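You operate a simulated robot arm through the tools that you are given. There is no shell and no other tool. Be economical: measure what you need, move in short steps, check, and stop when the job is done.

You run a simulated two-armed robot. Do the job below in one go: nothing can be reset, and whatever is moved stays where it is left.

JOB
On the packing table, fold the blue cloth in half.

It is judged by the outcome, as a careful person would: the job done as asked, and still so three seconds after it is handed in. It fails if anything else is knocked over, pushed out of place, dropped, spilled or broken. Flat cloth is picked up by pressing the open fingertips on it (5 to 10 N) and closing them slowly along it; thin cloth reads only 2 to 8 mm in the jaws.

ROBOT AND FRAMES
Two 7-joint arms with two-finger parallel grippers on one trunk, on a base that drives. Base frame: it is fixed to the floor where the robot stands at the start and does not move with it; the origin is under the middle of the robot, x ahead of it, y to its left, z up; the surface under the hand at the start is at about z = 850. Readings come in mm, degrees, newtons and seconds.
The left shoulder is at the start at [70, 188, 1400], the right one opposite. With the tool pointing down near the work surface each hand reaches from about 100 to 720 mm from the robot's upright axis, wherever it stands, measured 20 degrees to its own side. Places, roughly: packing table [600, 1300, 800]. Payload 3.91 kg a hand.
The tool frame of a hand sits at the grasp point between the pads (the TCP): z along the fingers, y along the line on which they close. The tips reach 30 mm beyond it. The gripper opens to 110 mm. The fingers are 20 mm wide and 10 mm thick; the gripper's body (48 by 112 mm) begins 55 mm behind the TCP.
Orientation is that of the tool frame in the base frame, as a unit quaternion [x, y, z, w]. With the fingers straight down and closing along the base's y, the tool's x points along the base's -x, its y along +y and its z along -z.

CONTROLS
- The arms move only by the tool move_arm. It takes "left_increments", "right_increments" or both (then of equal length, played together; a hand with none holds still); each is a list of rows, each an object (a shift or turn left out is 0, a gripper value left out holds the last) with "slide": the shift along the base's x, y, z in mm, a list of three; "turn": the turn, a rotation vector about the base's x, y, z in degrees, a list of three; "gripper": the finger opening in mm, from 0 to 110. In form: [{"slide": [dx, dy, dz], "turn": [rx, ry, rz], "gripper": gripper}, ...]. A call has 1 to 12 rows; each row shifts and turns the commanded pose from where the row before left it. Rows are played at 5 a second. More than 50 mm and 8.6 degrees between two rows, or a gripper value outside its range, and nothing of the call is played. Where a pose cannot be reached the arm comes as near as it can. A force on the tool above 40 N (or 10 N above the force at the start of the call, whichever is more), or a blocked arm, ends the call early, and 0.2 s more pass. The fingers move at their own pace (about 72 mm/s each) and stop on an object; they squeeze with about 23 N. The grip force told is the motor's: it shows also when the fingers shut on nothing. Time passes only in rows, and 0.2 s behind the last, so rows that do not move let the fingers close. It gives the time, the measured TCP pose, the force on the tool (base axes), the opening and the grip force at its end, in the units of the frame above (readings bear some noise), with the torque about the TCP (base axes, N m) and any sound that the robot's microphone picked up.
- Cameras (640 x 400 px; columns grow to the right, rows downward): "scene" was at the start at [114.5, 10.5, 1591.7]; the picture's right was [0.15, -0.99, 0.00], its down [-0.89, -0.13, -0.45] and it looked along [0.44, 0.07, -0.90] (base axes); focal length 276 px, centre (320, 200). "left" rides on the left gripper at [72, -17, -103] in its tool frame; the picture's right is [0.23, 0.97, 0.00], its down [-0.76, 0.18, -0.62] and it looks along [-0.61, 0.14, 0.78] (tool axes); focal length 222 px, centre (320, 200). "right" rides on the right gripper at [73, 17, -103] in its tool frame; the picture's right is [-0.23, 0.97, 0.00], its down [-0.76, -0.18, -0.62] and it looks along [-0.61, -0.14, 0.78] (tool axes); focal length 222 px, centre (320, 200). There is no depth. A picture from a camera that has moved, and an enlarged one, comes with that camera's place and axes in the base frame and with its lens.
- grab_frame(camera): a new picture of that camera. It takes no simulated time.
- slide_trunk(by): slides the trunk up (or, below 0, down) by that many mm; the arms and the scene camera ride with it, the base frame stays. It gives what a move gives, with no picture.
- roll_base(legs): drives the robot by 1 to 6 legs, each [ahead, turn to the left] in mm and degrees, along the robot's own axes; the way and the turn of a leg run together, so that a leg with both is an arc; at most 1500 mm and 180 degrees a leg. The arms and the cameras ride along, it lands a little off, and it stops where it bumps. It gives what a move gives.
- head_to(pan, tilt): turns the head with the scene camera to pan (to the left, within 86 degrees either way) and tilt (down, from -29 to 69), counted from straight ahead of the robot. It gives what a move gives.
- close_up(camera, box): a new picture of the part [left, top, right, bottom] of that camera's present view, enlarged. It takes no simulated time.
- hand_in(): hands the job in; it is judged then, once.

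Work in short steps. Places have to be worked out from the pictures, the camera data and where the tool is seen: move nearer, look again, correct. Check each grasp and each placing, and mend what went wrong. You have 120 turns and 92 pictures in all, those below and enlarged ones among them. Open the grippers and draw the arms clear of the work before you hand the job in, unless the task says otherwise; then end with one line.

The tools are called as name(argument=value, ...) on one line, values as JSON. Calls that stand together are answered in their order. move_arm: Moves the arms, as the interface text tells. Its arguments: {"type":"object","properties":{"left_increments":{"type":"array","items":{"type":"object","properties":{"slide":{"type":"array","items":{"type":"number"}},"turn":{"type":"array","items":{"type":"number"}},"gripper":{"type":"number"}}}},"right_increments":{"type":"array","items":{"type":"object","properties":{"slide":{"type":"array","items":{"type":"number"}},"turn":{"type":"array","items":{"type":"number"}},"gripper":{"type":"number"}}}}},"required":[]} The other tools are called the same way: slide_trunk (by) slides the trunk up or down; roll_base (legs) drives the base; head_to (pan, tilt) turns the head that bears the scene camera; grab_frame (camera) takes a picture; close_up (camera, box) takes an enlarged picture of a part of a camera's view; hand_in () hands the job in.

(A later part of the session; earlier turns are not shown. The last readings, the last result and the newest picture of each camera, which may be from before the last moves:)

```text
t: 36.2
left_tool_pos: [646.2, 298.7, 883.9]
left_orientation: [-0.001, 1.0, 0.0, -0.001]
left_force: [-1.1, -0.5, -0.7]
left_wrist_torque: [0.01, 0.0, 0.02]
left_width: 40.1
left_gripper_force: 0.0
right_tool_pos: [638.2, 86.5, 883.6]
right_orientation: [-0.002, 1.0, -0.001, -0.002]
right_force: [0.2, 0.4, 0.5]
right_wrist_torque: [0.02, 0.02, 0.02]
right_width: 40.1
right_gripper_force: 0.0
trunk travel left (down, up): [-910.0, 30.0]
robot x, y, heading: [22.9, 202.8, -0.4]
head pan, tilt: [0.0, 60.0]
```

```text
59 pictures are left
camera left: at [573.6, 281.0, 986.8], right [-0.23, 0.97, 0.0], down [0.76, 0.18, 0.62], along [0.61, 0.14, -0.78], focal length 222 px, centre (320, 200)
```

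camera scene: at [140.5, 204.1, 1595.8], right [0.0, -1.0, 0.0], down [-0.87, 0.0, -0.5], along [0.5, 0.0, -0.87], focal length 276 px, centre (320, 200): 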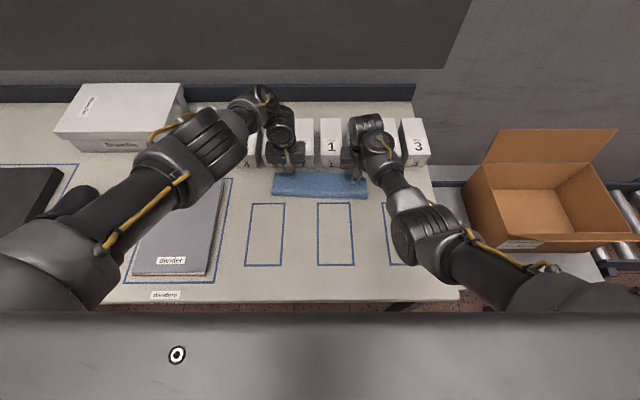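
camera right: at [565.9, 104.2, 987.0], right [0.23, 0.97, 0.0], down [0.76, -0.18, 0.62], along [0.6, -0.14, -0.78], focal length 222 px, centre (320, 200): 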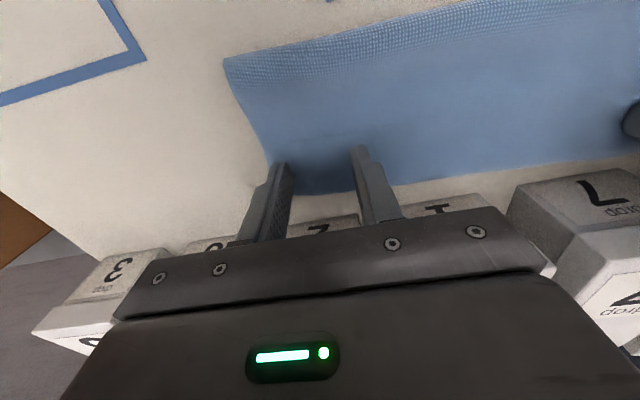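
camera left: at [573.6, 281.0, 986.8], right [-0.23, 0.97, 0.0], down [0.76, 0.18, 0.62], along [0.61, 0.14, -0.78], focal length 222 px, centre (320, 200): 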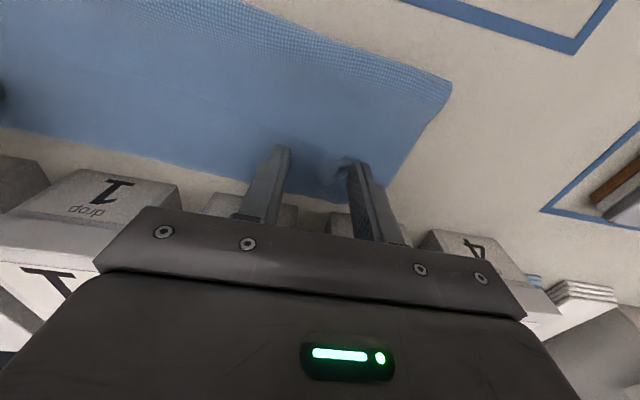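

Released on both sides. I lift straight up, draw back, and look from above.

move_arm(left_increments=[{"slide": [0, 0, 20]}, {"slide": [-5, 0, 40]}, {"slide": [-40, 10, 20]}, {"slide": [-40, 25, 0]}, {"slide": [-30, 35, 0]}, {"slide": [-30, 35, 0]}, {"slide": [-30, 35, 0]}], right_increments=[{"slide": [0, 0, 20]}, {"slide": [-5, 0, 40]}, {"slide": [-40, -10, 0]}, {"slide": [-40, -25, 0]}, {"slide": [-30, -35, 0]}, {"slide": [-30, -35, 0]}, {"slide": [-30, -35, 0]}])

close_up(camera="scene", box=[200, 80, 440, 230])

grab_frame(camera="scene")

```text
t: 37.3
left_tool_pos: [562.0, 345.8, 963.4]
left_orientation: [-0.026, 1.0, 0.013, -0.001]
left_force: [-0.4, -0.1, 0.1]
left_wrist_torque: [0.04, -0.04, 0.0]
left_width: 39.9
left_gripper_force: 0.0
left hand out of reach, approached as far as the arm can: row 2
right_tool_pos: [547.7, 44.0, 944.6]
right_orientation: [0.005, 1.0, 0.004, 0.008]
right_force: [4.5, 13.8, -15.0]
right_wrist_torque: [-1.87, -0.62, -1.25]
right_width: 39.8
right_gripper_force: 0.1
trunk travel left (down, up): [-910.0, 30.0]
robot x, y, heading: [21.6, 201.6, 0.3]
head pan, tilt: [0.0, 60.0]
stopped in row 5 (right hand): the force on the tool passed its limit at 99 N (the readings are from after the stop); the commanded pose is now the measured one
```

```text
2.67 times, centred on (320, 155) of scene
camera zoom: at [134.9, 194.2, 1596.3], right [0.0, -1.0, -0.01], down [-0.86, 0.0, -0.5], along [0.5, 0.0, -0.86], focal length 735 px, centre (320, 320)
```

zoom: 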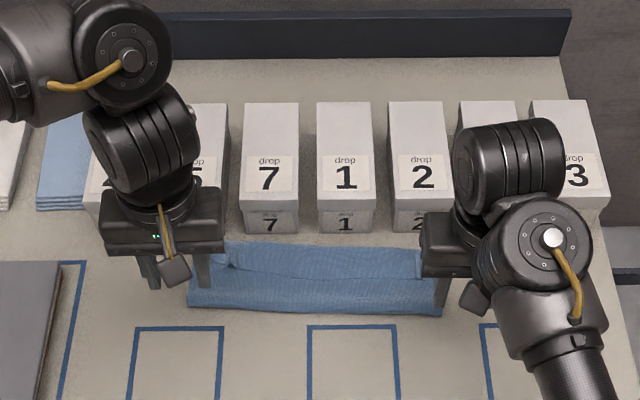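

```text
57 pictures are left
camera scene: at [134.9, 194.2, 1596.3], right [0.0, -1.0, -0.01], down [-0.86, 0.0, -0.5], along [0.5, 0.0, -0.86], focal length 276 px, centre (320, 200)
```

scene: 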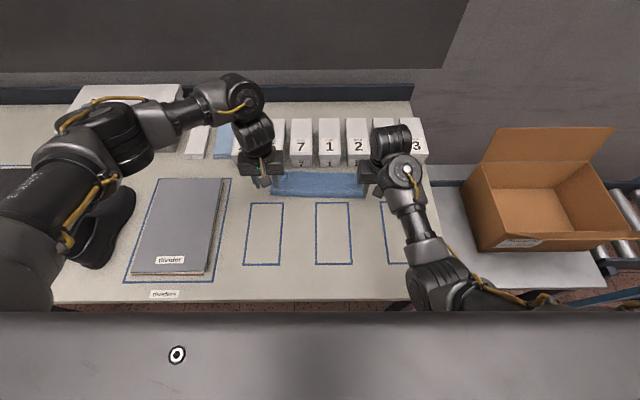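

The right hand met 99 N on the way back; I look from its own camera to see what it touches.

grab_frame(camera="right")

grab_frame(camera="left")

close_up(camera="scene", box=[340, 100, 500, 300])

```text
56 pictures are left
camera right: at [473.9, 60.4, 1047.6], right [0.24, 0.97, 0.01], down [0.75, -0.19, 0.63], along [0.62, -0.14, -0.77], focal length 222 px, centre (320, 200)
```

right: 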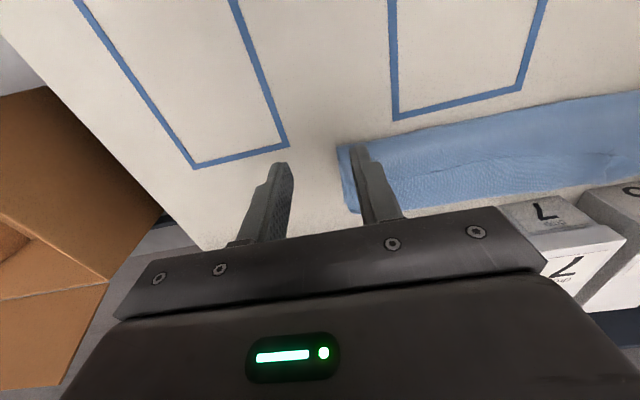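

```text
55 pictures are left
camera left: at [490.5, 322.5, 1065.1], right [-0.28, 0.96, 0.03], down [0.75, 0.2, 0.63], along [0.6, 0.19, -0.78], focal length 222 px, centre (320, 200)
```

left: 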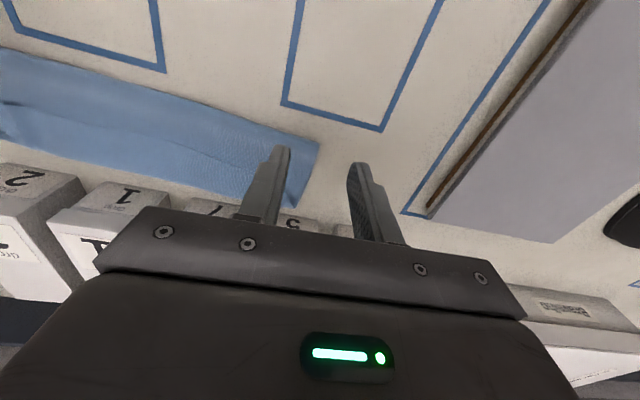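

```text
2.00 times, centred on (420, 200) of scene
camera zoom: at [134.9, 194.2, 1596.3], right [0.0, -1.0, -0.01], down [-0.86, 0.0, -0.5], along [0.5, 0.0, -0.86], focal length 552 px, centre (120, 200)
```

zoom: 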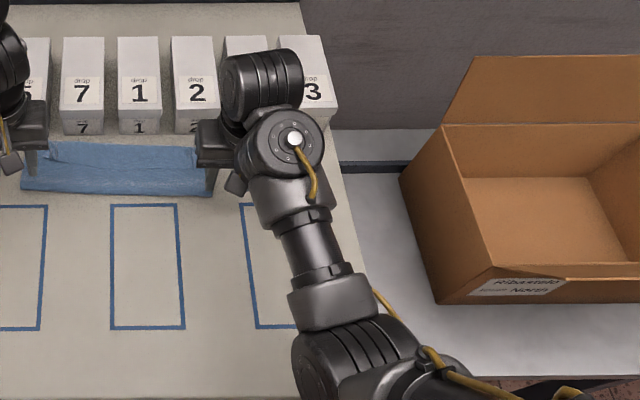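

Nothing is touching the hand itself. I let it rest a moment and read the force.

move_arm(right_increments=[{}, {}])

head_to(pan=-25, tilt=60)

grab_frame(camera="scene")

```text
t: 37.9
left_tool_pos: [564.5, 348.5, 961.4]
left_orientation: [-0.026, 1.0, 0.012, -0.002]
left_force: [-0.4, 0.9, -0.3]
left_wrist_torque: [0.01, 0.0, -0.01]
left_width: 39.9
left_gripper_force: 0.1
right_tool_pos: [550.0, 45.4, 945.0]
right_orientation: [0.005, 1.0, 0.003, 0.006]
right_force: [7.9, 22.3, -27.5]
right_wrist_torque: [-3.09, -1.28, -2.03]
right_width: 40.0
right_gripper_force: 0.0
trunk travel left (down, up): [-910.0, 30.0]
robot x, y, heading: [21.7, 194.2, -0.1]
head pan, tilt: [0.0, 60.0]
```

```text
t: 38.8
left_tool_pos: [565.0, 349.7, 960.1]
left_orientation: [-0.027, 1.0, 0.011, -0.004]
left_force: [0.0, 0.3, -0.1]
left_wrist_torque: [-0.03, 0.04, -0.02]
left_width: 40.0
left_gripper_force: 0.1
right_tool_pos: [550.5, 49.4, 944.0]
right_orientation: [0.004, 1.0, 0.002, 0.005]
right_force: [7.7, 29.9, -34.9]
right_wrist_torque: [-3.91, -1.89, -2.57]
right_width: 39.8
right_gripper_force: 0.1
trunk travel left (down, up): [-910.0, 30.0]
robot x, y, heading: [21.1, 202.8, -0.0]
head pan, tilt: [-25.0, 60.0]
```

```text
53 pictures are left
camera scene: at [134.7, 174.9, 1595.7], right [-0.42, -0.91, 0.0], down [-0.79, 0.36, -0.5], along [0.45, -0.21, -0.87], focal length 276 px, centre (320, 200)
```

scene: 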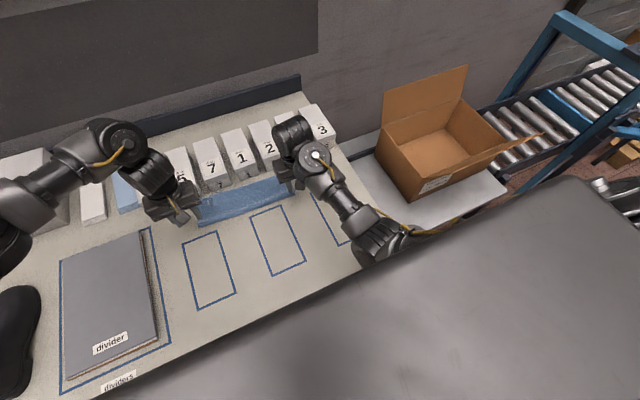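

The force looks like the gripper pressing against its own forearm, pushed +y and −z. I back away in that direction, still well above the cloth.

move_arm(right_increments=[{"slide": [8, 10, -10]}, {"slide": [8, 10, -10]}, {}])

```text
t: 39.6
left_tool_pos: [566.6, 350.3, 961.5]
left_orientation: [-0.027, 1.0, 0.011, -0.003]
left_force: [0.3, -0.3, -0.4]
left_wrist_torque: [0.02, -0.03, 0.01]
left_width: 40.0
left_gripper_force: 0.1
right_tool_pos: [565.8, 67.5, 924.0]
right_orientation: [0.004, 1.0, 0.002, 0.005]
right_force: [-0.5, 0.5, 0.0]
right_wrist_torque: [0.0, 0.01, 0.01]
right_width: 39.9
right_gripper_force: 0.0
trunk travel left (down, up): [-910.0, 30.0]
robot x, y, heading: [21.1, 203.2, 0.2]
head pan, tilt: [-25.0, 60.0]
```

Force gone. I pull the right hand straight back along x, slightly lower, and the left one back as well.

move_arm(right_increments=[{"slide": [-10, 10, 0]}, {"slide": [-30, 5, -5]}, {"slide": [-30, 0, 0]}, {"slide": [-30, 0, 0]}, {"slide": [-30, 0, 0]}], left_increments=[{"slide": [-20, 20, 5]}, {"slide": [-30, 20, 0]}, {"slide": [-30, 20, 0]}, {"slide": [-30, 0, 0]}, {"slide": [-30, 0, 0]}])

head_to(pan=0, tilt=60)

close_up(camera="scene", box=[200, 80, 440, 230])

```text
t: 40.8
left_tool_pos: [425.3, 412.2, 964.7]
left_orientation: [-0.026, 1.0, 0.01, -0.003]
left_force: [0.1, -0.2, 0.6]
left_wrist_torque: [-0.03, 0.02, 0.02]
left_width: 40.2
left_gripper_force: 0.0
right_tool_pos: [435.5, 83.1, 918.0]
right_orientation: [0.004, 1.0, 0.002, 0.006]
right_force: [0.1, 0.8, -0.2]
right_wrist_torque: [0.02, 0.0, -0.02]
right_width: 39.9
right_gripper_force: 0.1
trunk travel left (down, up): [-910.0, 30.0]
robot x, y, heading: [20.0, 200.5, 0.1]
head pan, tilt: [-25.0, 60.0]
```

```text
t: 41.7
left_tool_pos: [427.0, 412.6, 963.3]
left_orientation: [-0.026, 1.0, 0.01, -0.003]
left_force: [0.3, 0.6, -0.2]
left_wrist_torque: [0.01, -0.01, 0.01]
left_width: 40.0
left_gripper_force: 0.1
right_tool_pos: [437.1, 83.9, 918.4]
right_orientation: [0.004, 1.0, 0.001, 0.005]
right_force: [0.1, 0.2, -0.3]
right_wrist_torque: [0.01, 0.0, 0.04]
right_width: 39.9
right_gripper_force: 0.1
trunk travel left (down, up): [-910.0, 30.0]
robot x, y, heading: [17.8, 200.5, 0.1]
head pan, tilt: [0.0, 60.0]
```

```text
2.67 times, centred on (320, 155) of scene
camera zoom: at [141.0, 202.2, 1595.7], right [0.0, -1.0, 0.0], down [-0.87, 0.0, -0.5], along [0.5, 0.0, -0.87], focal length 735 px, centre (320, 320)
```

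zoom: 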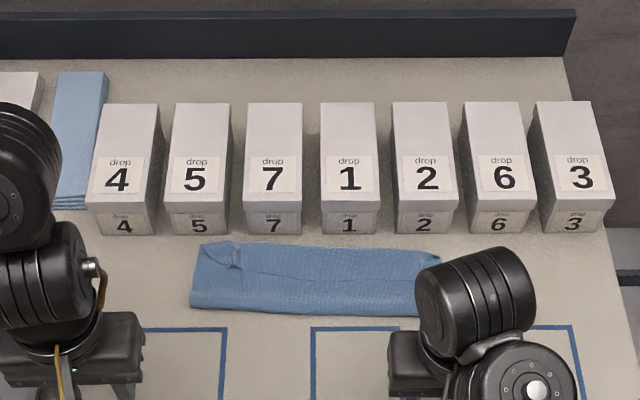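

Boxes are undisturbed. I pull the right hand further back and enlarge the cloth.

move_arm(right_increments=[{"slide": [-30, 0, 0]}, {"slide": [-30, -10, 0]}, {"slide": [-30, -10, 0]}], left_increments=[{"slide": [-30, 0, 0]}, {"slide": [-30, 0, 0]}, {}])

close_up(camera="scene", box=[260, 150, 388, 230])

```text
t: 42.5
left_tool_pos: [389.0, 429.0, 940.6]
left_orientation: [-0.026, 1.0, 0.009, -0.004]
left_force: [0.1, -0.5, -0.6]
left_wrist_torque: [-0.02, 0.02, -0.01]
left_width: 39.9
left_gripper_force: 0.0
left hand out of reach, approached as far as the arm can: row 1, 2
right_tool_pos: [345.9, 60.9, 919.1]
right_orientation: [0.004, 1.0, 0.001, 0.005]
right_force: [-0.8, 0.5, 0.6]
right_wrist_torque: [0.0, -0.02, 0.02]
right_width: 40.2
right_gripper_force: 0.1
trunk travel left (down, up): [-910.0, 30.0]
robot x, y, heading: [19.4, 202.9, -0.1]
head pan, tilt: [0.0, 60.0]
```

```text
5.00 times, centred on (324, 190) of scene
camera zoom: at [139.7, 200.6, 1595.8], right [0.0, -1.0, 0.0], down [-0.87, 0.0, -0.5], along [0.5, 0.0, -0.87], focal length 1379 px, centre (300, 250)
```

zoom: 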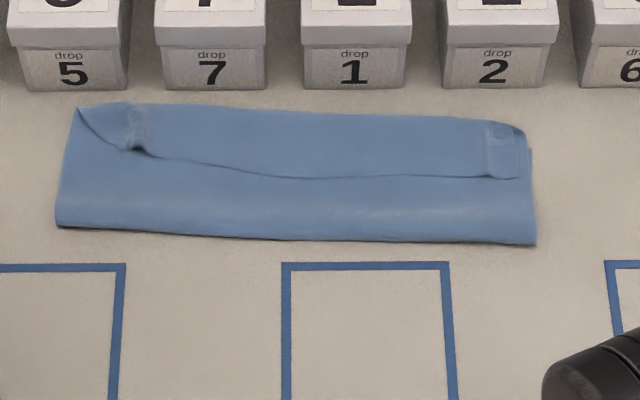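

The enlarged view shows the carried edge curled back: a ~50 mm flap lies on top (edge at x≈620–640) and the crease sits at x≈580, so this is not a clean half. I will re-grip that flap edge, pull it back open, then fold by lifting the cloth at its mid-line. First both hands go above the flap.

move_arm(left_increments=[{"slide": [40, -15, 0], "turn": [-1, -0.5, -3], "gripper": 36}, {"slide": [40, -20, 0]}, {"slide": [40, -20, 0]}, {"slide": [40, -20, 0]}, {"slide": [40, -20, 0]}, {"slide": [35, -20, -5]}, {"slide": [21, -19, -5]}], right_increments=[{"slide": [40, 10, 0], "gripper": 30}, {"slide": [40, 8, 0]}, {"slide": [40, 0, 0]}, {"slide": [40, 0, 0]}, {"slide": [40, 0, 0]}, {"slide": [40, 0, 0]}, {"slide": [42, 0, 0]}])

grab_frame(camera="left")

grab_frame(camera="right")

```text
t: 44.1
left_tool_pos: [647.3, 294.7, 930.3]
left_orientation: [0.001, 1.0, 0.004, 0.001]
left_force: [0.3, 1.0, 0.2]
left_wrist_torque: [0.01, 0.02, 0.02]
left_width: 35.9
left_gripper_force: 0.1
right_tool_pos: [630.9, 78.8, 916.6]
right_orientation: [0.003, 1.0, 0.004, 0.003]
right_force: [0.3, -0.7, 0.0]
right_wrist_torque: [0.02, 0.02, 0.0]
right_width: 30.2
right_gripper_force: 0.2
trunk travel left (down, up): [-910.0, 30.0]
robot x, y, heading: [23.4, 197.5, 0.1]
head pan, tilt: [0.0, 60.0]
```

```text
50 pictures are left
camera left: at [575.1, 276.7, 1032.6], right [-0.23, 0.97, 0.01], down [0.76, 0.17, 0.63], along [0.61, 0.15, -0.78], focal length 222 px, centre (320, 200)
```

left: 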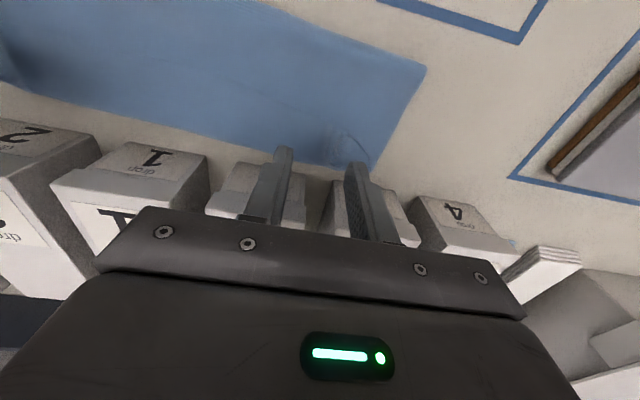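

```text
49 pictures are left
camera right: at [556.7, 95.9, 1020.0], right [0.23, 0.97, 0.01], down [0.76, -0.19, 0.63], along [0.61, -0.14, -0.78], focal length 222 px, centre (320, 200)
```

right: 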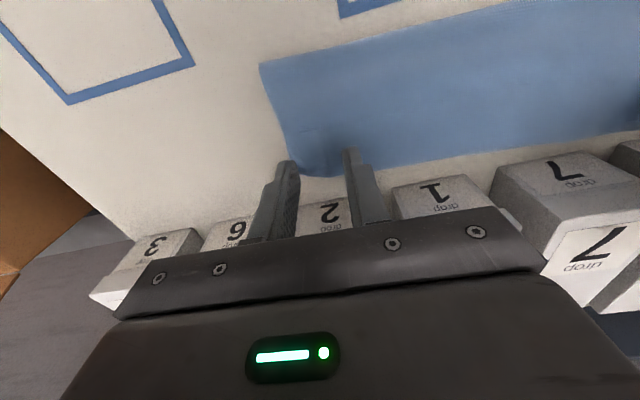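

I enlarge the wrist views to see the flap edges.

close_up(camera="left", box=[200, 60, 440, 210])

close_up(camera="right", box=[240, 60, 480, 210])

```text
2.67 times, centred on (320, 135) of left
camera zoom: at [575.1, 276.7, 1032.6], right [-0.23, 0.97, 0.01], down [0.76, 0.17, 0.63], along [0.61, 0.15, -0.78], focal length 592 px, centre (320, 373)
```

zoom: 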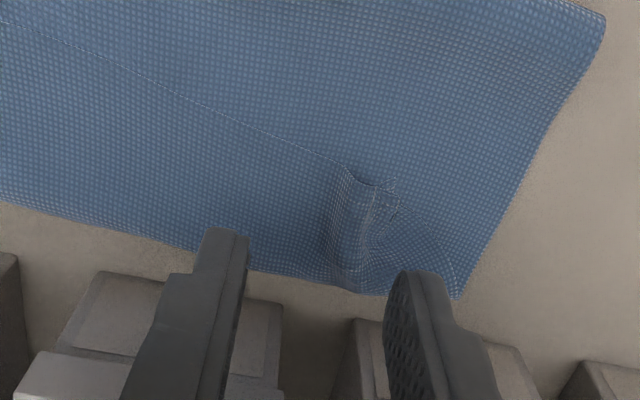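

```text
2.67 times, centred on (360, 135) of right
camera zoom: at [556.7, 95.9, 1020.0], right [0.23, 0.97, 0.01], down [0.76, -0.19, 0.63], along [0.61, -0.14, -0.78], focal length 592 px, centre (213, 373)
```

zoom: 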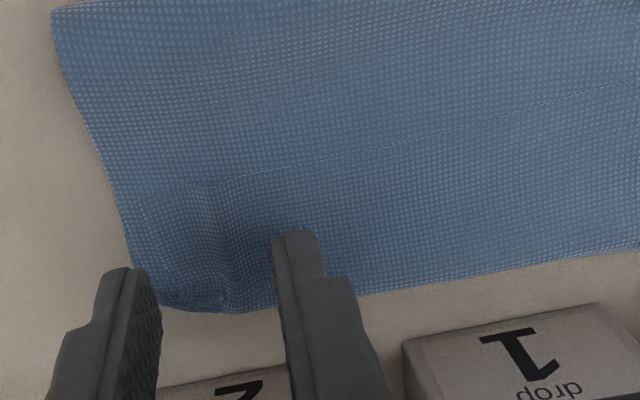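

Both flap ridges are plainly visible: left along y≈305 (x 636–673), right along y≈81 (x 618–656). I centre the fingers over them and lower.

move_arm(left_increments=[{"slide": [0, 10, -15], "gripper": 40}, {"slide": [0, 0, -15]}, {"slide": [0, 0, -12]}], right_increments=[{"slide": [0, 2, -10], "gripper": 36}, {"slide": [0, 0, -10]}, {"slide": [0, 0, -9]}])

close_up(camera="left", box=[200, 60, 440, 210])

close_up(camera="right", box=[200, 60, 440, 210])

```text
t: 44.9
left_tool_pos: [646.5, 307.9, 890.0]
left_orientation: [0.0, 1.0, 0.003, 0.001]
left_force: [-0.9, 0.0, 0.8]
left_wrist_torque: [-0.02, 0.04, 0.02]
left_width: 40.1
left_gripper_force: 0.0
right_tool_pos: [628.3, 85.1, 889.4]
right_orientation: [0.003, 1.0, 0.002, 0.005]
right_force: [-0.1, -0.2, -0.7]
right_wrist_torque: [0.0, 0.02, -0.01]
right_width: 36.2
right_gripper_force: 0.0
trunk travel left (down, up): [-910.0, 30.0]
robot x, y, heading: [21.4, 201.9, 0.2]
head pan, tilt: [0.0, 60.0]
```

```text
2.67 times, centred on (320, 135) of left
camera zoom: at [572.9, 289.9, 991.4], right [-0.23, 0.97, 0.0], down [0.76, 0.18, 0.62], along [0.61, 0.15, -0.78], focal length 592 px, centre (320, 373)
```

zoom: 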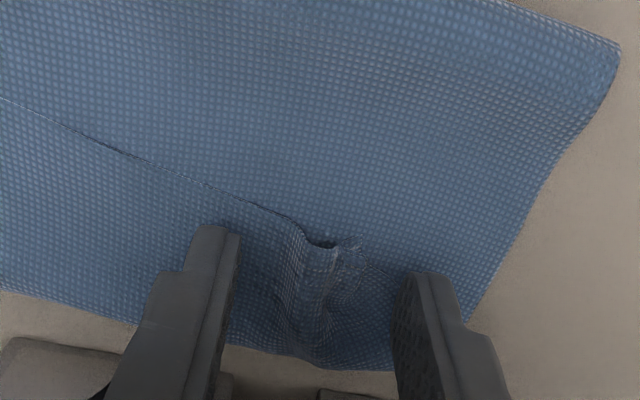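

```text
2.67 times, centred on (320, 135) of right
camera zoom: at [555.0, 100.9, 992.6], right [0.23, 0.97, 0.01], down [0.75, -0.18, 0.63], along [0.61, -0.14, -0.78], focal length 592 px, centre (320, 373)
```

zoom: 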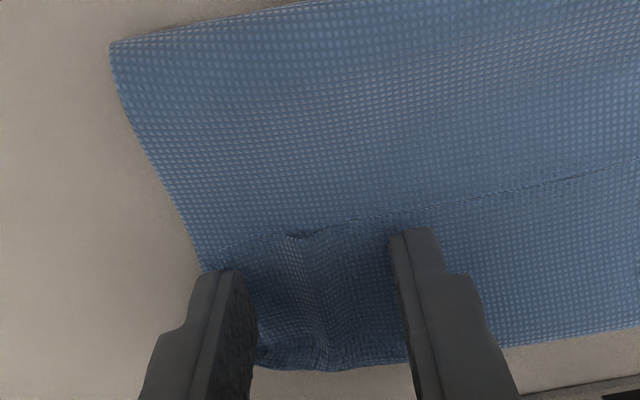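

The ridges stand between the fingers. I lower a little more to light contact.

move_arm(left_increments=[{"slide": [0, 0, -2]}, {"slide": [0, 0, -1.5]}, {"slide": [0, 0, -1]}], right_increments=[{"slide": [0, 0, -2]}, {"slide": [0, 0, -1.5]}, {"slide": [0, 0, -1]}])

```text
t: 45.7
left_tool_pos: [645.1, 306.4, 884.4]
left_orientation: [-0.001, 1.0, 0.002, 0.001]
left_force: [-0.9, 0.7, 0.7]
left_wrist_torque: [-0.02, -0.01, -0.03]
left_width: 40.2
left_gripper_force: 0.0
right_tool_pos: [629.1, 83.6, 884.9]
right_orientation: [0.003, 1.0, 0.001, 0.004]
right_force: [0.8, 0.0, -0.2]
right_wrist_torque: [-0.03, 0.0, 0.02]
right_width: 35.8
right_gripper_force: 0.0
trunk travel left (down, up): [-910.0, 30.0]
robot x, y, heading: [21.5, 203.2, 0.3]
head pan, tilt: [0.0, 60.0]
```

move_arm(left_increments=[{"slide": [0, 0, -1]}, {"slide": [0, 0, -0.5]}], right_increments=[{"slide": [0, 0, -1]}, {"slide": [0, 0, -0.5]}])

```text
t: 46.3
left_tool_pos: [645.5, 305.9, 882.4]
left_orientation: [0.0, 1.0, 0.003, 0.0]
left_force: [-0.4, 0.4, 0.3]
left_wrist_torque: [-0.01, -0.01, -0.01]
left_width: 40.1
left_gripper_force: 0.0
right_tool_pos: [628.8, 83.3, 882.3]
right_orientation: [0.003, 1.0, 0.003, 0.004]
right_force: [-1.2, -0.8, -0.8]
right_wrist_torque: [-0.01, -0.01, -0.03]
right_width: 35.8
right_gripper_force: 0.0
trunk travel left (down, up): [-910.0, 30.0]
robot x, y, heading: [21.4, 200.9, 0.0]
head pan, tilt: [0.0, 60.0]
```

Still no force, but the ridges stand higher than the tips. I close here to take just the flap.

move_arm(left_increments=[{"slide": [0, 0, -0.7], "gripper": 36}, {"gripper": 30}, {"gripper": 24}, {"gripper": 18}, {"gripper": 12}, {"gripper": 6}, {"gripper": 0}, {}, {"slide": [0, 0, 5]}], right_increments=[{"slide": [0, 0, -0.7], "gripper": 36}, {"gripper": 30}, {"gripper": 24}, {"gripper": 18}, {"gripper": 12}, {"gripper": 6}, {"gripper": 0}, {}, {"slide": [0, 0, 5]}])

close_up(camera="left", box=[200, 60, 440, 210])

close_up(camera="right", box=[200, 60, 440, 210])

```text
t: 48.3
left_tool_pos: [644.6, 305.7, 886.9]
left_orientation: [-0.001, 1.0, 0.003, 0.001]
left_force: [-0.3, -0.2, 0.0]
left_wrist_torque: [0.04, 0.0, -0.04]
left_width: 6.4
left_gripper_force: 23.2
right_tool_pos: [628.1, 83.2, 888.4]
right_orientation: [0.003, 1.0, 0.001, 0.004]
right_force: [-1.0, -0.4, 0.4]
right_wrist_torque: [-0.01, 0.01, 0.02]
right_width: 0.2
right_gripper_force: 22.5
trunk travel left (down, up): [-910.0, 30.0]
robot x, y, heading: [19.0, 198.9, 0.0]
head pan, tilt: [0.0, 60.0]
```

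```text
2.67 times, centred on (320, 135) of left
camera zoom: at [572.6, 289.2, 989.1], right [-0.23, 0.97, 0.0], down [0.76, 0.18, 0.62], along [0.61, 0.15, -0.78], focal length 592 px, centre (320, 373)
```

zoom: 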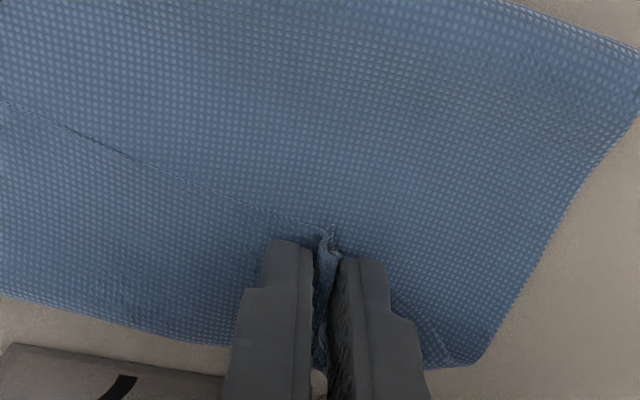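

```text
2.67 times, centred on (320, 135) of right
camera zoom: at [555.5, 100.3, 990.5], right [0.23, 0.97, 0.01], down [0.75, -0.19, 0.63], along [0.61, -0.14, -0.78], focal length 592 px, centre (320, 373)
```

zoom: 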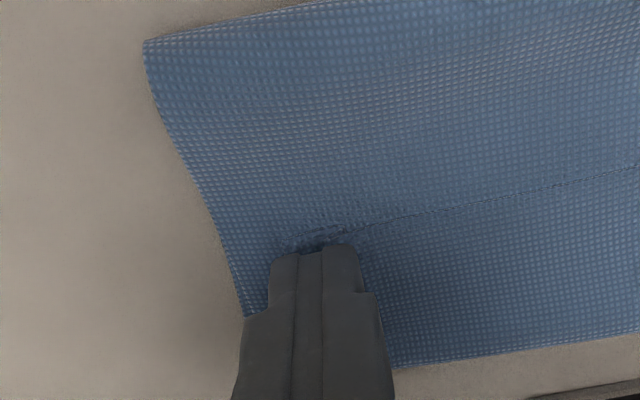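

Left holds the ridge; right closed on nothing. I reopen the right and press a bit lower.

move_arm(right_increments=[{"gripper": 18}, {"gripper": 36}, {"slide": [0, 0, -5]}, {"slide": [0, 0, -1]}, {"slide": [0, 0, -0.5]}, {}])

close_up(camera="right", box=[200, 60, 440, 210])

```text
t: 49.7
left_tool_pos: [645.9, 305.8, 887.1]
left_orientation: [-0.001, 1.0, 0.002, 0.001]
left_force: [-0.5, -1.0, -0.1]
left_wrist_torque: [0.04, 0.0, -0.03]
left_width: 6.2
left_gripper_force: 22.9
right_tool_pos: [628.2, 82.8, 882.5]
right_orientation: [0.003, 1.0, 0.002, 0.005]
right_force: [0.9, -0.5, 6.3]
right_wrist_torque: [0.1, 0.03, -0.01]
right_width: 35.6
right_gripper_force: 0.1
trunk travel left (down, up): [-910.0, 30.0]
robot x, y, heading: [24.6, 200.3, 0.2]
head pan, tilt: [0.0, 60.0]
```

```text
2.67 times, centred on (320, 135) of right
camera zoom: at [555.2, 100.4, 984.8], right [0.23, 0.97, 0.01], down [0.75, -0.19, 0.63], along [0.61, -0.14, -0.78], focal length 592 px, centre (320, 373)
```

zoom: 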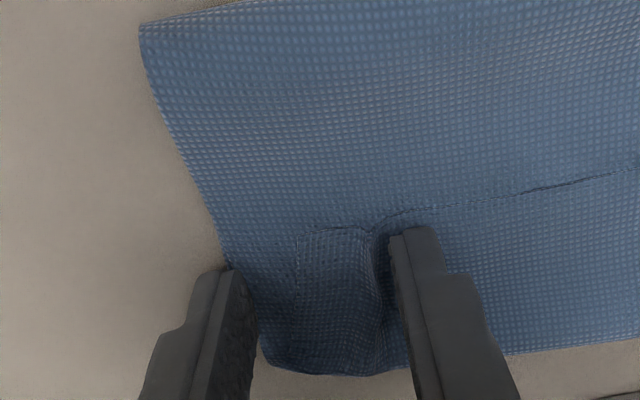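

Contact at 6 N with the flap's gather between the fingers, so I close slowly and lift a little.

move_arm(right_increments=[{"gripper": 32}, {"gripper": 28}, {"gripper": 24}, {"gripper": 20}, {"gripper": 16}, {"gripper": 12}, {"gripper": 8}, {"gripper": 4}, {"gripper": 0}, {}, {"slide": [0, 0, 5]}])

close_up(camera="right", box=[200, 60, 440, 210])

```text
t: 52.1
left_tool_pos: [647.0, 306.0, 888.6]
left_orientation: [0.0, 1.0, 0.002, 0.001]
left_force: [0.1, -9.2, -1.1]
left_wrist_torque: [-0.27, 0.04, 0.01]
left_width: 6.7
left_gripper_force: 22.9
right_tool_pos: [628.3, 82.6, 884.2]
right_orientation: [0.004, 1.0, 0.002, 0.004]
right_force: [0.1, 9.6, -0.1]
right_wrist_torque: [0.3, -0.04, 0.03]
right_width: 3.6
right_gripper_force: 22.6
trunk travel left (down, up): [-910.0, 30.0]
robot x, y, heading: [22.8, 201.7, -0.1]
head pan, tilt: [0.0, 60.0]
```

```text
2.67 times, centred on (320, 135) of right
camera zoom: at [555.4, 100.0, 988.2], right [0.23, 0.97, 0.0], down [0.76, -0.18, 0.63], along [0.61, -0.14, -0.78], focal length 592 px, centre (320, 373)
```

zoom: 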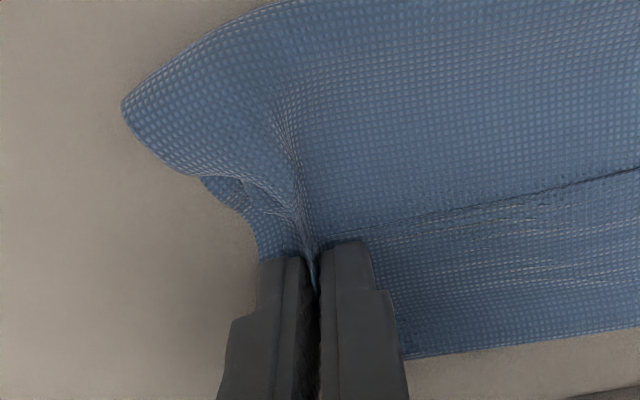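

The right pinch has caught the layer below as well. I release it and raise it clear, then lift only the left flap and look.

move_arm(right_increments=[{"gripper": 20}, {"gripper": 40}, {}, {"slide": [0, 0, 15]}, {"slide": [0, 0, 25]}], left_increments=[{}, {}, {"slide": [-3, -2, 12]}, {"slide": [-10, -2, 20]}, {"slide": [-15, 0, 15]}])

grab_frame(camera="right")

grab_frame(camera="left")

```text
t: 53.3
left_tool_pos: [615.5, 303.0, 935.8]
left_orientation: [-0.001, 1.0, 0.002, 0.002]
left_force: [-0.1, 0.1, 0.4]
left_wrist_torque: [-0.01, -0.01, -0.02]
left_width: 6.4
left_gripper_force: 23.3
right_tool_pos: [627.3, 83.3, 927.4]
right_orientation: [0.003, 1.0, 0.001, 0.006]
right_force: [-0.1, 0.0, 0.0]
right_wrist_torque: [-0.05, 0.0, 0.01]
right_width: 40.2
right_gripper_force: 0.1
trunk travel left (down, up): [-910.0, 30.0]
robot x, y, heading: [21.0, 198.2, 0.3]
head pan, tilt: [0.0, 60.0]
```

```text
40 pictures are left
camera right: at [554.9, 101.0, 1029.9], right [0.23, 0.97, 0.0], down [0.75, -0.18, 0.63], along [0.61, -0.14, -0.78], focal length 222 px, centre (320, 200)
```

right: 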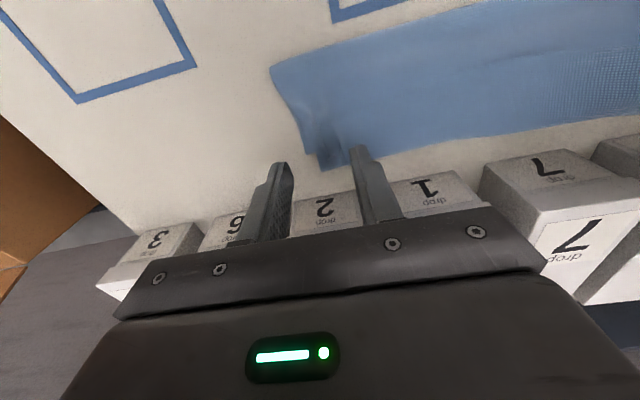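

```text
39 pictures are left
camera left: at [544.1, 285.8, 1036.7], right [-0.23, 0.97, 0.0], down [0.76, 0.18, 0.63], along [0.61, 0.15, -0.78], focal length 222 px, centre (320, 200)
```

left: 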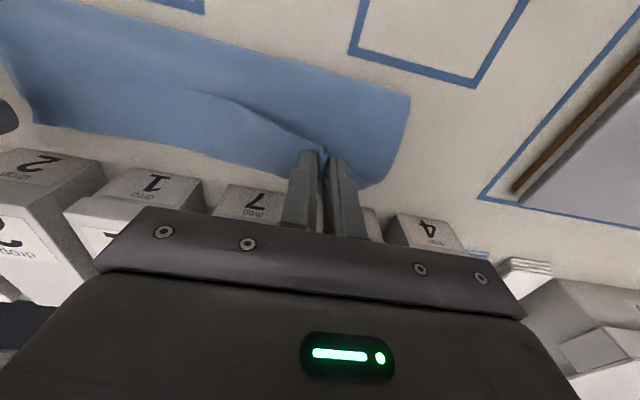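

The left holds just the flap. I carry it back to where it came from, unrolling that side.

move_arm(left_increments=[{"slide": [-25, 1, 20]}, {"slide": [-30, 1, 10]}, {"slide": [-30, 1, 0]}, {"slide": [-30, 1, -10]}, {"slide": [-25, 1, -20]}, {"slide": [-20, 1, -25]}, {"slide": [-10, 1, -15]}], right_increments=[{"slide": [-5, 0, 0]}, {"slide": [-40, 0, 0]}, {"slide": [-40, 0, 0]}, {"slide": [-40, 0, 0]}, {"slide": [-40, 0, 0]}, {"slide": [-40, 0, 0]}, {"slide": [-40, 0, 0]}])

close_up(camera="scene", box=[200, 120, 440, 270])

```text
t: 54.9
left_tool_pos: [446.9, 309.0, 894.6]
left_orientation: [-0.002, 1.0, 0.003, 0.001]
left_force: [-0.2, 0.2, -0.9]
left_wrist_torque: [-0.02, -0.04, 0.03]
left_width: 6.4
left_gripper_force: 23.1
right_tool_pos: [383.1, 82.7, 926.0]
right_orientation: [0.003, 1.0, 0.002, 0.005]
right_force: [-0.6, 0.5, 0.6]
right_wrist_torque: [-0.03, -0.03, 0.02]
right_width: 39.8
right_gripper_force: 0.1
trunk travel left (down, up): [-910.0, 30.0]
robot x, y, heading: [21.5, 205.8, 0.6]
head pan, tilt: [0.0, 60.0]
```

```text
2.67 times, centred on (320, 195) of scene
camera zoom: at [138.3, 202.0, 1596.0], right [0.0, -1.0, 0.0], down [-0.87, 0.0, -0.5], along [0.5, 0.0, -0.87], focal length 735 px, centre (320, 213)
```

zoom: 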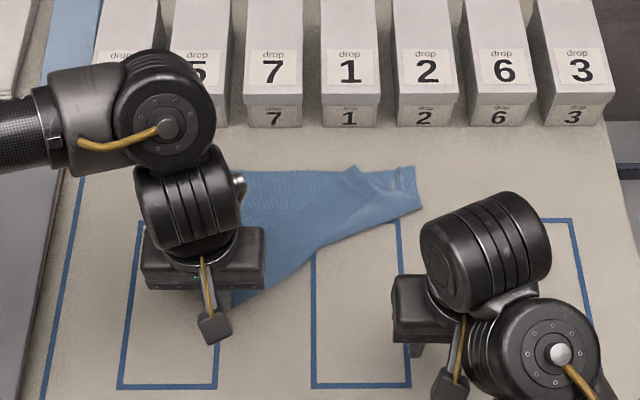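

The left side is open again; the right part lies diagonal. I put the left corner down, release, and move the right hand over its corner for a look.

move_arm(left_increments=[{"slide": [-4, 2, -6]}, {"slide": [0, 0, -5]}, {"gripper": 15}, {"gripper": 35}, {}, {"slide": [0, 0, 20]}, {"slide": [-20, 15, 30]}, {"slide": [-20, 20, 0]}], right_increments=[{"slide": [20, 0, 10]}, {"slide": [30, 0, 5]}, {"slide": [30, 0, 0]}, {"slide": [30, 0, 0]}, {"slide": [20, 0, 0]}, {"slide": [20, 0, 0]}, {}, {}])

grab_frame(camera="right")

close_up(camera="scene", box=[240, 140, 400, 240])

```text
t: 56.7
left_tool_pos: [409.9, 352.0, 927.9]
left_orientation: [0.0, 1.0, 0.001, 0.0]
left_force: [0.0, 0.1, 0.6]
left_wrist_torque: [0.02, 0.01, 0.0]
left_width: 34.7
left_gripper_force: 0.1
left hand out of reach, approached as far as the arm can: row 8
right_tool_pos: [534.2, 83.4, 944.3]
right_orientation: [0.004, 1.0, 0.001, 0.005]
right_force: [0.1, 0.5, -0.4]
right_wrist_torque: [0.01, 0.06, -0.01]
right_width: 40.0
right_gripper_force: 0.2
trunk travel left (down, up): [-910.0, 30.0]
robot x, y, heading: [18.7, 201.6, -0.2]
head pan, tilt: [0.0, 60.0]
```

```text
37 pictures are left
camera right: at [460.6, 101.8, 1045.6], right [0.23, 0.97, 0.0], down [0.75, -0.18, 0.63], along [0.61, -0.14, -0.78], focal length 222 px, centre (320, 200)
```

right: 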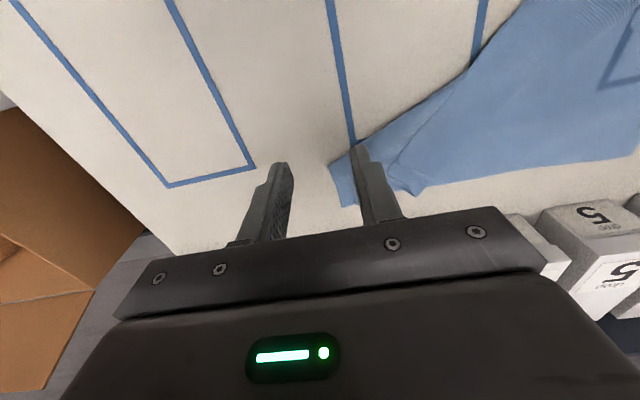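

```text
4.00 times, centred on (320, 190) of scene
camera zoom: at [139.5, 204.8, 1595.8], right [0.0, -1.0, 0.0], down [-0.87, 0.0, -0.5], along [0.5, 0.0, -0.87], focal length 1103 px, centre (320, 240)
```

zoom: 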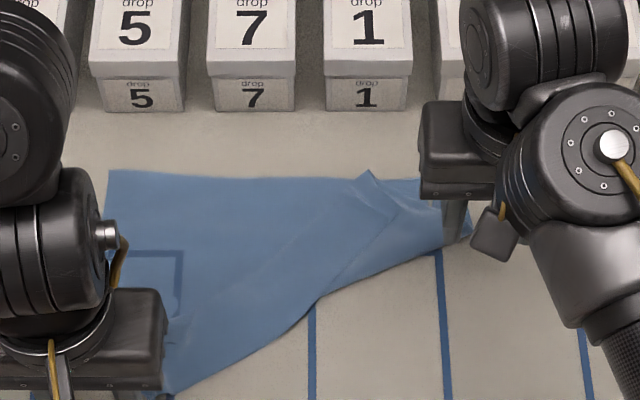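

The left half is flat; on the right a triangular flap remains with its corner near (630,160). I move the right hand over it for a closer look.

move_arm(right_increments=[{"slide": [20, 25, 0]}, {"slide": [20, 30, -5]}, {"slide": [15, 5, -10]}])

close_up(camera="right", box=[160, 20, 480, 220])

```text
t: 57.5
left_tool_pos: [410.4, 348.4, 928.3]
left_orientation: [0.001, 1.0, 0.001, 0.0]
left_force: [-0.5, -0.9, 0.0]
left_wrist_torque: [0.0, 0.01, -0.01]
left_width: 34.9
left_gripper_force: 0.1
right_tool_pos: [588.8, 143.8, 926.0]
right_orientation: [0.004, 1.0, 0.002, 0.004]
right_force: [0.0, 0.5, 0.0]
right_wrist_torque: [0.02, 0.0, -0.03]
right_width: 39.9
right_gripper_force: 0.1
trunk travel left (down, up): [-910.0, 30.0]
robot x, y, heading: [22.2, 199.6, -0.1]
head pan, tilt: [0.0, 60.0]
```

```text
2.00 times, centred on (320, 120) of right
camera zoom: at [515.7, 160.2, 1029.3], right [0.23, 0.97, 0.01], down [0.76, -0.19, 0.63], along [0.61, -0.14, -0.78], focal length 444 px, centre (320, 360)
```

zoom: 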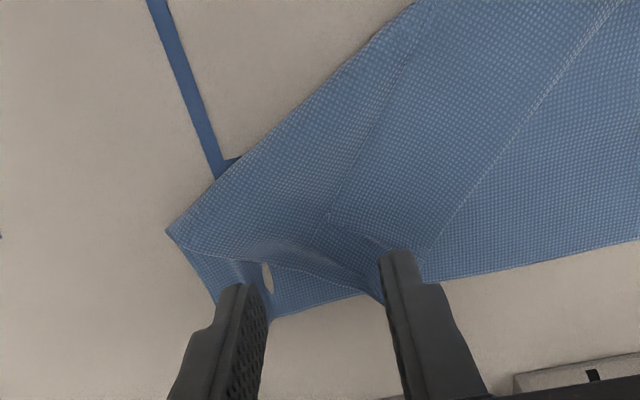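

The flap's raised corner is about (615,165). I centre the fingers on it, press lightly and close.

move_arm(right_increments=[{"slide": [12, 12, -15]}, {"slide": [12, 8, -12]}, {"slide": [0, 0, -10]}, {"slide": [0, 0, -4]}, {}])

close_up(camera="right", box=[200, 60, 440, 210])

```text
t: 58.7
left_tool_pos: [409.8, 349.9, 927.8]
left_orientation: [0.001, 1.0, 0.0, 0.0]
left_force: [-0.2, -0.1, 0.1]
left_wrist_torque: [-0.02, -0.03, 0.02]
left_width: 35.2
left_gripper_force: 0.1
right_tool_pos: [613.9, 163.3, 884.8]
right_orientation: [0.003, 1.0, 0.003, 0.005]
right_force: [-0.9, -0.3, -0.1]
right_wrist_torque: [0.02, -0.03, -0.02]
right_width: 40.0
right_gripper_force: 0.0
trunk travel left (down, up): [-910.0, 30.0]
robot x, y, heading: [21.8, 199.0, 0.1]
head pan, tilt: [0.0, 60.0]
```

```text
2.67 times, centred on (320, 135) of right
camera zoom: at [539.8, 180.7, 988.5], right [0.23, 0.97, 0.01], down [0.76, -0.19, 0.63], along [0.61, -0.14, -0.78], focal length 592 px, centre (320, 373)
```

zoom: 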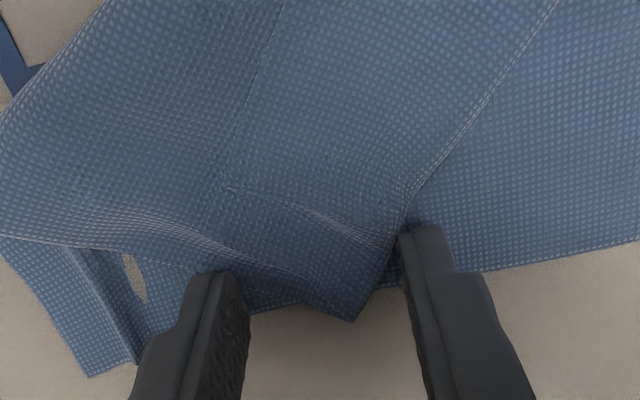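

Now it's clear: the free corner is at about (586,149), facing back toward me. I shift to (598,168) inside it and press.

move_arm(right_increments=[{"slide": [0, 0, 8], "gripper": 30}, {"slide": [-16, 5, 0]}, {"slide": [0, 0, -7]}, {"slide": [0, 0, -2]}, {"slide": [0, 0, -1]}, {}])

```text
t: 60.1
left_tool_pos: [410.0, 348.9, 928.2]
left_orientation: [0.001, 1.0, 0.0, 0.0]
left_force: [-0.4, -0.5, -0.6]
left_wrist_torque: [0.0, 0.02, -0.01]
left_width: 35.0
left_gripper_force: 0.0
right_tool_pos: [597.9, 168.2, 883.4]
right_orientation: [0.003, 1.0, 0.002, 0.005]
right_force: [0.3, 0.8, 0.9]
right_wrist_torque: [0.03, -0.01, -0.01]
right_width: 29.8
right_gripper_force: 0.0
trunk travel left (down, up): [-910.0, 30.0]
robot x, y, heading: [23.6, 200.3, 0.0]
head pan, tilt: [0.0, 60.0]
```

move_arm(right_increments=[{"slide": [0, 0, -0.8]}, {}])

close_up(camera="right", box=[200, 60, 440, 210])

```text
t: 60.7
left_tool_pos: [410.8, 349.3, 926.9]
left_orientation: [0.001, 1.0, 0.0, 0.0]
left_force: [0.4, 0.8, -1.4]
left_wrist_torque: [0.02, 0.01, 0.0]
left_width: 34.6
left_gripper_force: 0.0
right_tool_pos: [598.4, 166.8, 883.4]
right_orientation: [0.003, 1.0, 0.001, 0.005]
right_force: [-0.1, 0.1, 0.4]
right_wrist_torque: [-0.02, 0.01, 0.01]
right_width: 29.8
right_gripper_force: 0.0
trunk travel left (down, up): [-910.0, 30.0]
robot x, y, heading: [19.5, 203.7, 0.1]
head pan, tilt: [0.0, 60.0]
```

```text
2.67 times, centred on (320, 135) of right
camera zoom: at [524.2, 185.2, 985.8], right [0.23, 0.97, 0.01], down [0.75, -0.19, 0.63], along [0.61, -0.14, -0.78], focal length 592 px, centre (320, 373)
```

zoom: 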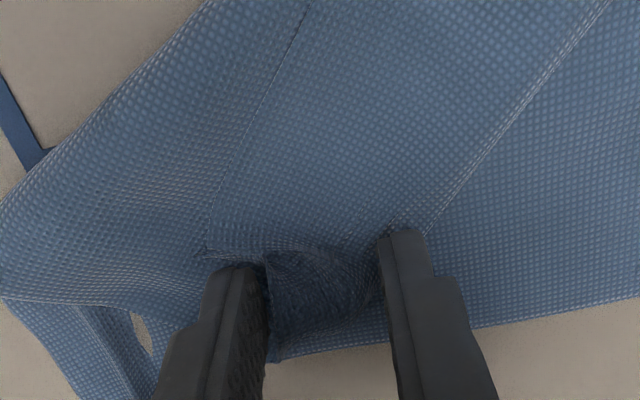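

The flap bulges up between the fingers. I press 1.2 mm more while closing slowly, then lift slightly.

move_arm(right_increments=[{"slide": [0, 0, -0.8]}, {"gripper": 27}, {"gripper": 23}, {"gripper": 19}, {"gripper": 15}, {"gripper": 11}, {"gripper": 7}, {"gripper": 3}, {"gripper": 0}, {}, {"slide": [-5, -3, 12]}, {"slide": [-10, -5, 15]}])

close_up(camera="right", box=[160, 20, 480, 220])

```text
t: 63.3
left_tool_pos: [410.5, 349.0, 928.9]
left_orientation: [0.001, 1.0, 0.001, 0.0]
left_force: [0.5, -0.4, 0.0]
left_wrist_torque: [0.0, -0.01, 0.0]
left_width: 35.0
left_gripper_force: 0.0
right_tool_pos: [581.0, 159.4, 908.2]
right_orientation: [0.004, 1.0, 0.002, 0.005]
right_force: [0.3, 0.1, 0.8]
right_wrist_torque: [0.01, 0.0, 0.0]
right_width: 2.2
right_gripper_force: 22.7
trunk travel left (down, up): [-910.0, 30.0]
robot x, y, heading: [19.7, 198.5, 0.1]
head pan, tilt: [0.0, 60.0]
```

```text
2.00 times, centred on (320, 120) of right
camera zoom: at [508.1, 177.0, 1011.9], right [0.23, 0.97, 0.01], down [0.75, -0.18, 0.63], along [0.61, -0.14, -0.78], focal length 444 px, centre (320, 360)
```

zoom: 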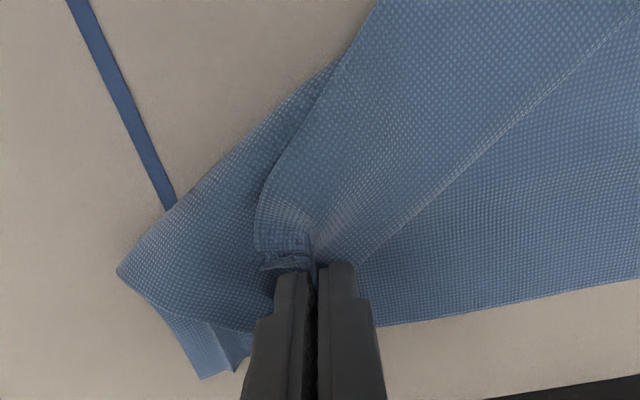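

It holds the flap corner. I carry it over to the near-right place (≈440,88) and lay it.

move_arm(right_increments=[{"slide": [-15, -10, 20]}, {"slide": [-25, -12, 20]}, {"slide": [-30, -14, 5]}, {"slide": [-30, -14, -10]}, {"slide": [-22, -12, -25]}, {"slide": [-18, -8, -25]}, {"slide": [-4, -3, -8]}])

close_up(camera="scene", box=[220, 140, 412, 260])

grab_frame(camera="right")

```text
t: 64.9
left_tool_pos: [410.9, 349.5, 927.9]
left_orientation: [0.002, 1.0, 0.0, 0.0]
left_force: [0.1, -0.7, 0.0]
left_wrist_torque: [0.06, 0.02, 0.01]
left_width: 35.1
left_gripper_force: 0.1
right_tool_pos: [436.5, 86.7, 887.3]
right_orientation: [0.003, 1.0, 0.001, 0.005]
right_force: [0.4, -0.3, -0.1]
right_wrist_torque: [-0.02, 0.0, -0.03]
right_width: 2.2
right_gripper_force: 23.3
trunk travel left (down, up): [-910.0, 30.0]
robot x, y, heading: [20.4, 202.0, 0.1]
head pan, tilt: [0.0, 60.0]
```

```text
3.33 times, centred on (316, 200) of scene
camera zoom: at [140.5, 202.1, 1595.8], right [0.0, -1.0, 0.0], down [-0.87, 0.0, -0.5], along [0.5, 0.0, -0.87], focal length 919 px, centre (333, 200)
```

zoom: 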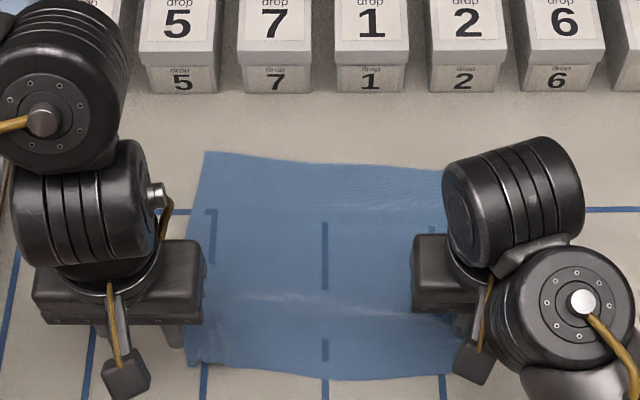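

```text
30 pictures are left
camera right: at [364.0, 104.0, 990.1], right [0.23, 0.97, 0.0], down [0.75, -0.18, 0.63], along [0.61, -0.14, -0.78], focal length 222 px, centre (320, 200)
```

right: 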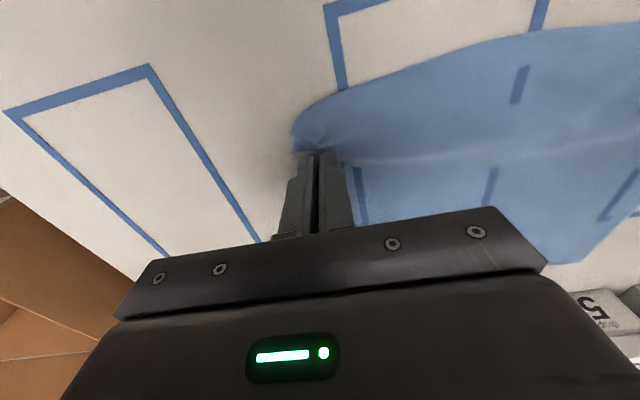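

The cloth is open and flat again. I release the right and lift it, then test whether the hands can yaw 90° so they close along x for a mid-line lift.

move_arm(right_increments=[{"slide": [0, 0, -3]}, {"gripper": 15}, {"gripper": 36}, {}, {"slide": [0, 0, 20]}, {"slide": [0, 0, 35]}, {"slide": [20, -10, 0], "turn": [0, 0, -8]}, {"slide": [20, -5, 0], "turn": [0, 0, -8]}, {"slide": [20, 0, 0], "turn": [0, 0, -8]}, {"slide": [20, 0, 0], "turn": [0, 0, -8]}], left_increments=[{"slide": [0, 0, 10]}, {"slide": [0, 0, 10]}, {"slide": [10, 0, 0]}, {"slide": [20, 0, 0]}, {"slide": [20, 0, 0]}, {"slide": [20, 0, 0]}, {"slide": [10, 0, 0], "turn": [0, 0, 8]}, {"slide": [10, 0, 0], "turn": [0, 0, 8]}, {"slide": [10, 0, 0], "turn": [0, 0, 8]}, {"slide": [10, 0, 0], "turn": [0, 0, 8]}])

```text
t: 67.1
left_tool_pos: [545.1, 357.9, 924.4]
left_orientation: [-0.276, 0.961, 0.002, -0.001]
left_force: [0.1, 0.6, 0.7]
left_wrist_torque: [0.02, 0.0, -0.03]
left_width: 34.9
left_gripper_force: 0.0
left hand out of reach, approached as far as the arm can: row 1, 2, 9, 10
right_tool_pos: [519.0, 72.4, 937.0]
right_orientation: [0.28, 0.96, 0.0, 0.003]
right_force: [-0.4, -0.3, 0.2]
right_wrist_torque: [-0.01, 0.02, -0.01]
right_width: 36.2
right_gripper_force: 0.0
trunk travel left (down, up): [-910.0, 30.0]
robot x, y, heading: [19.3, 201.8, -0.1]
head pan, tilt: [0.0, 60.0]
```

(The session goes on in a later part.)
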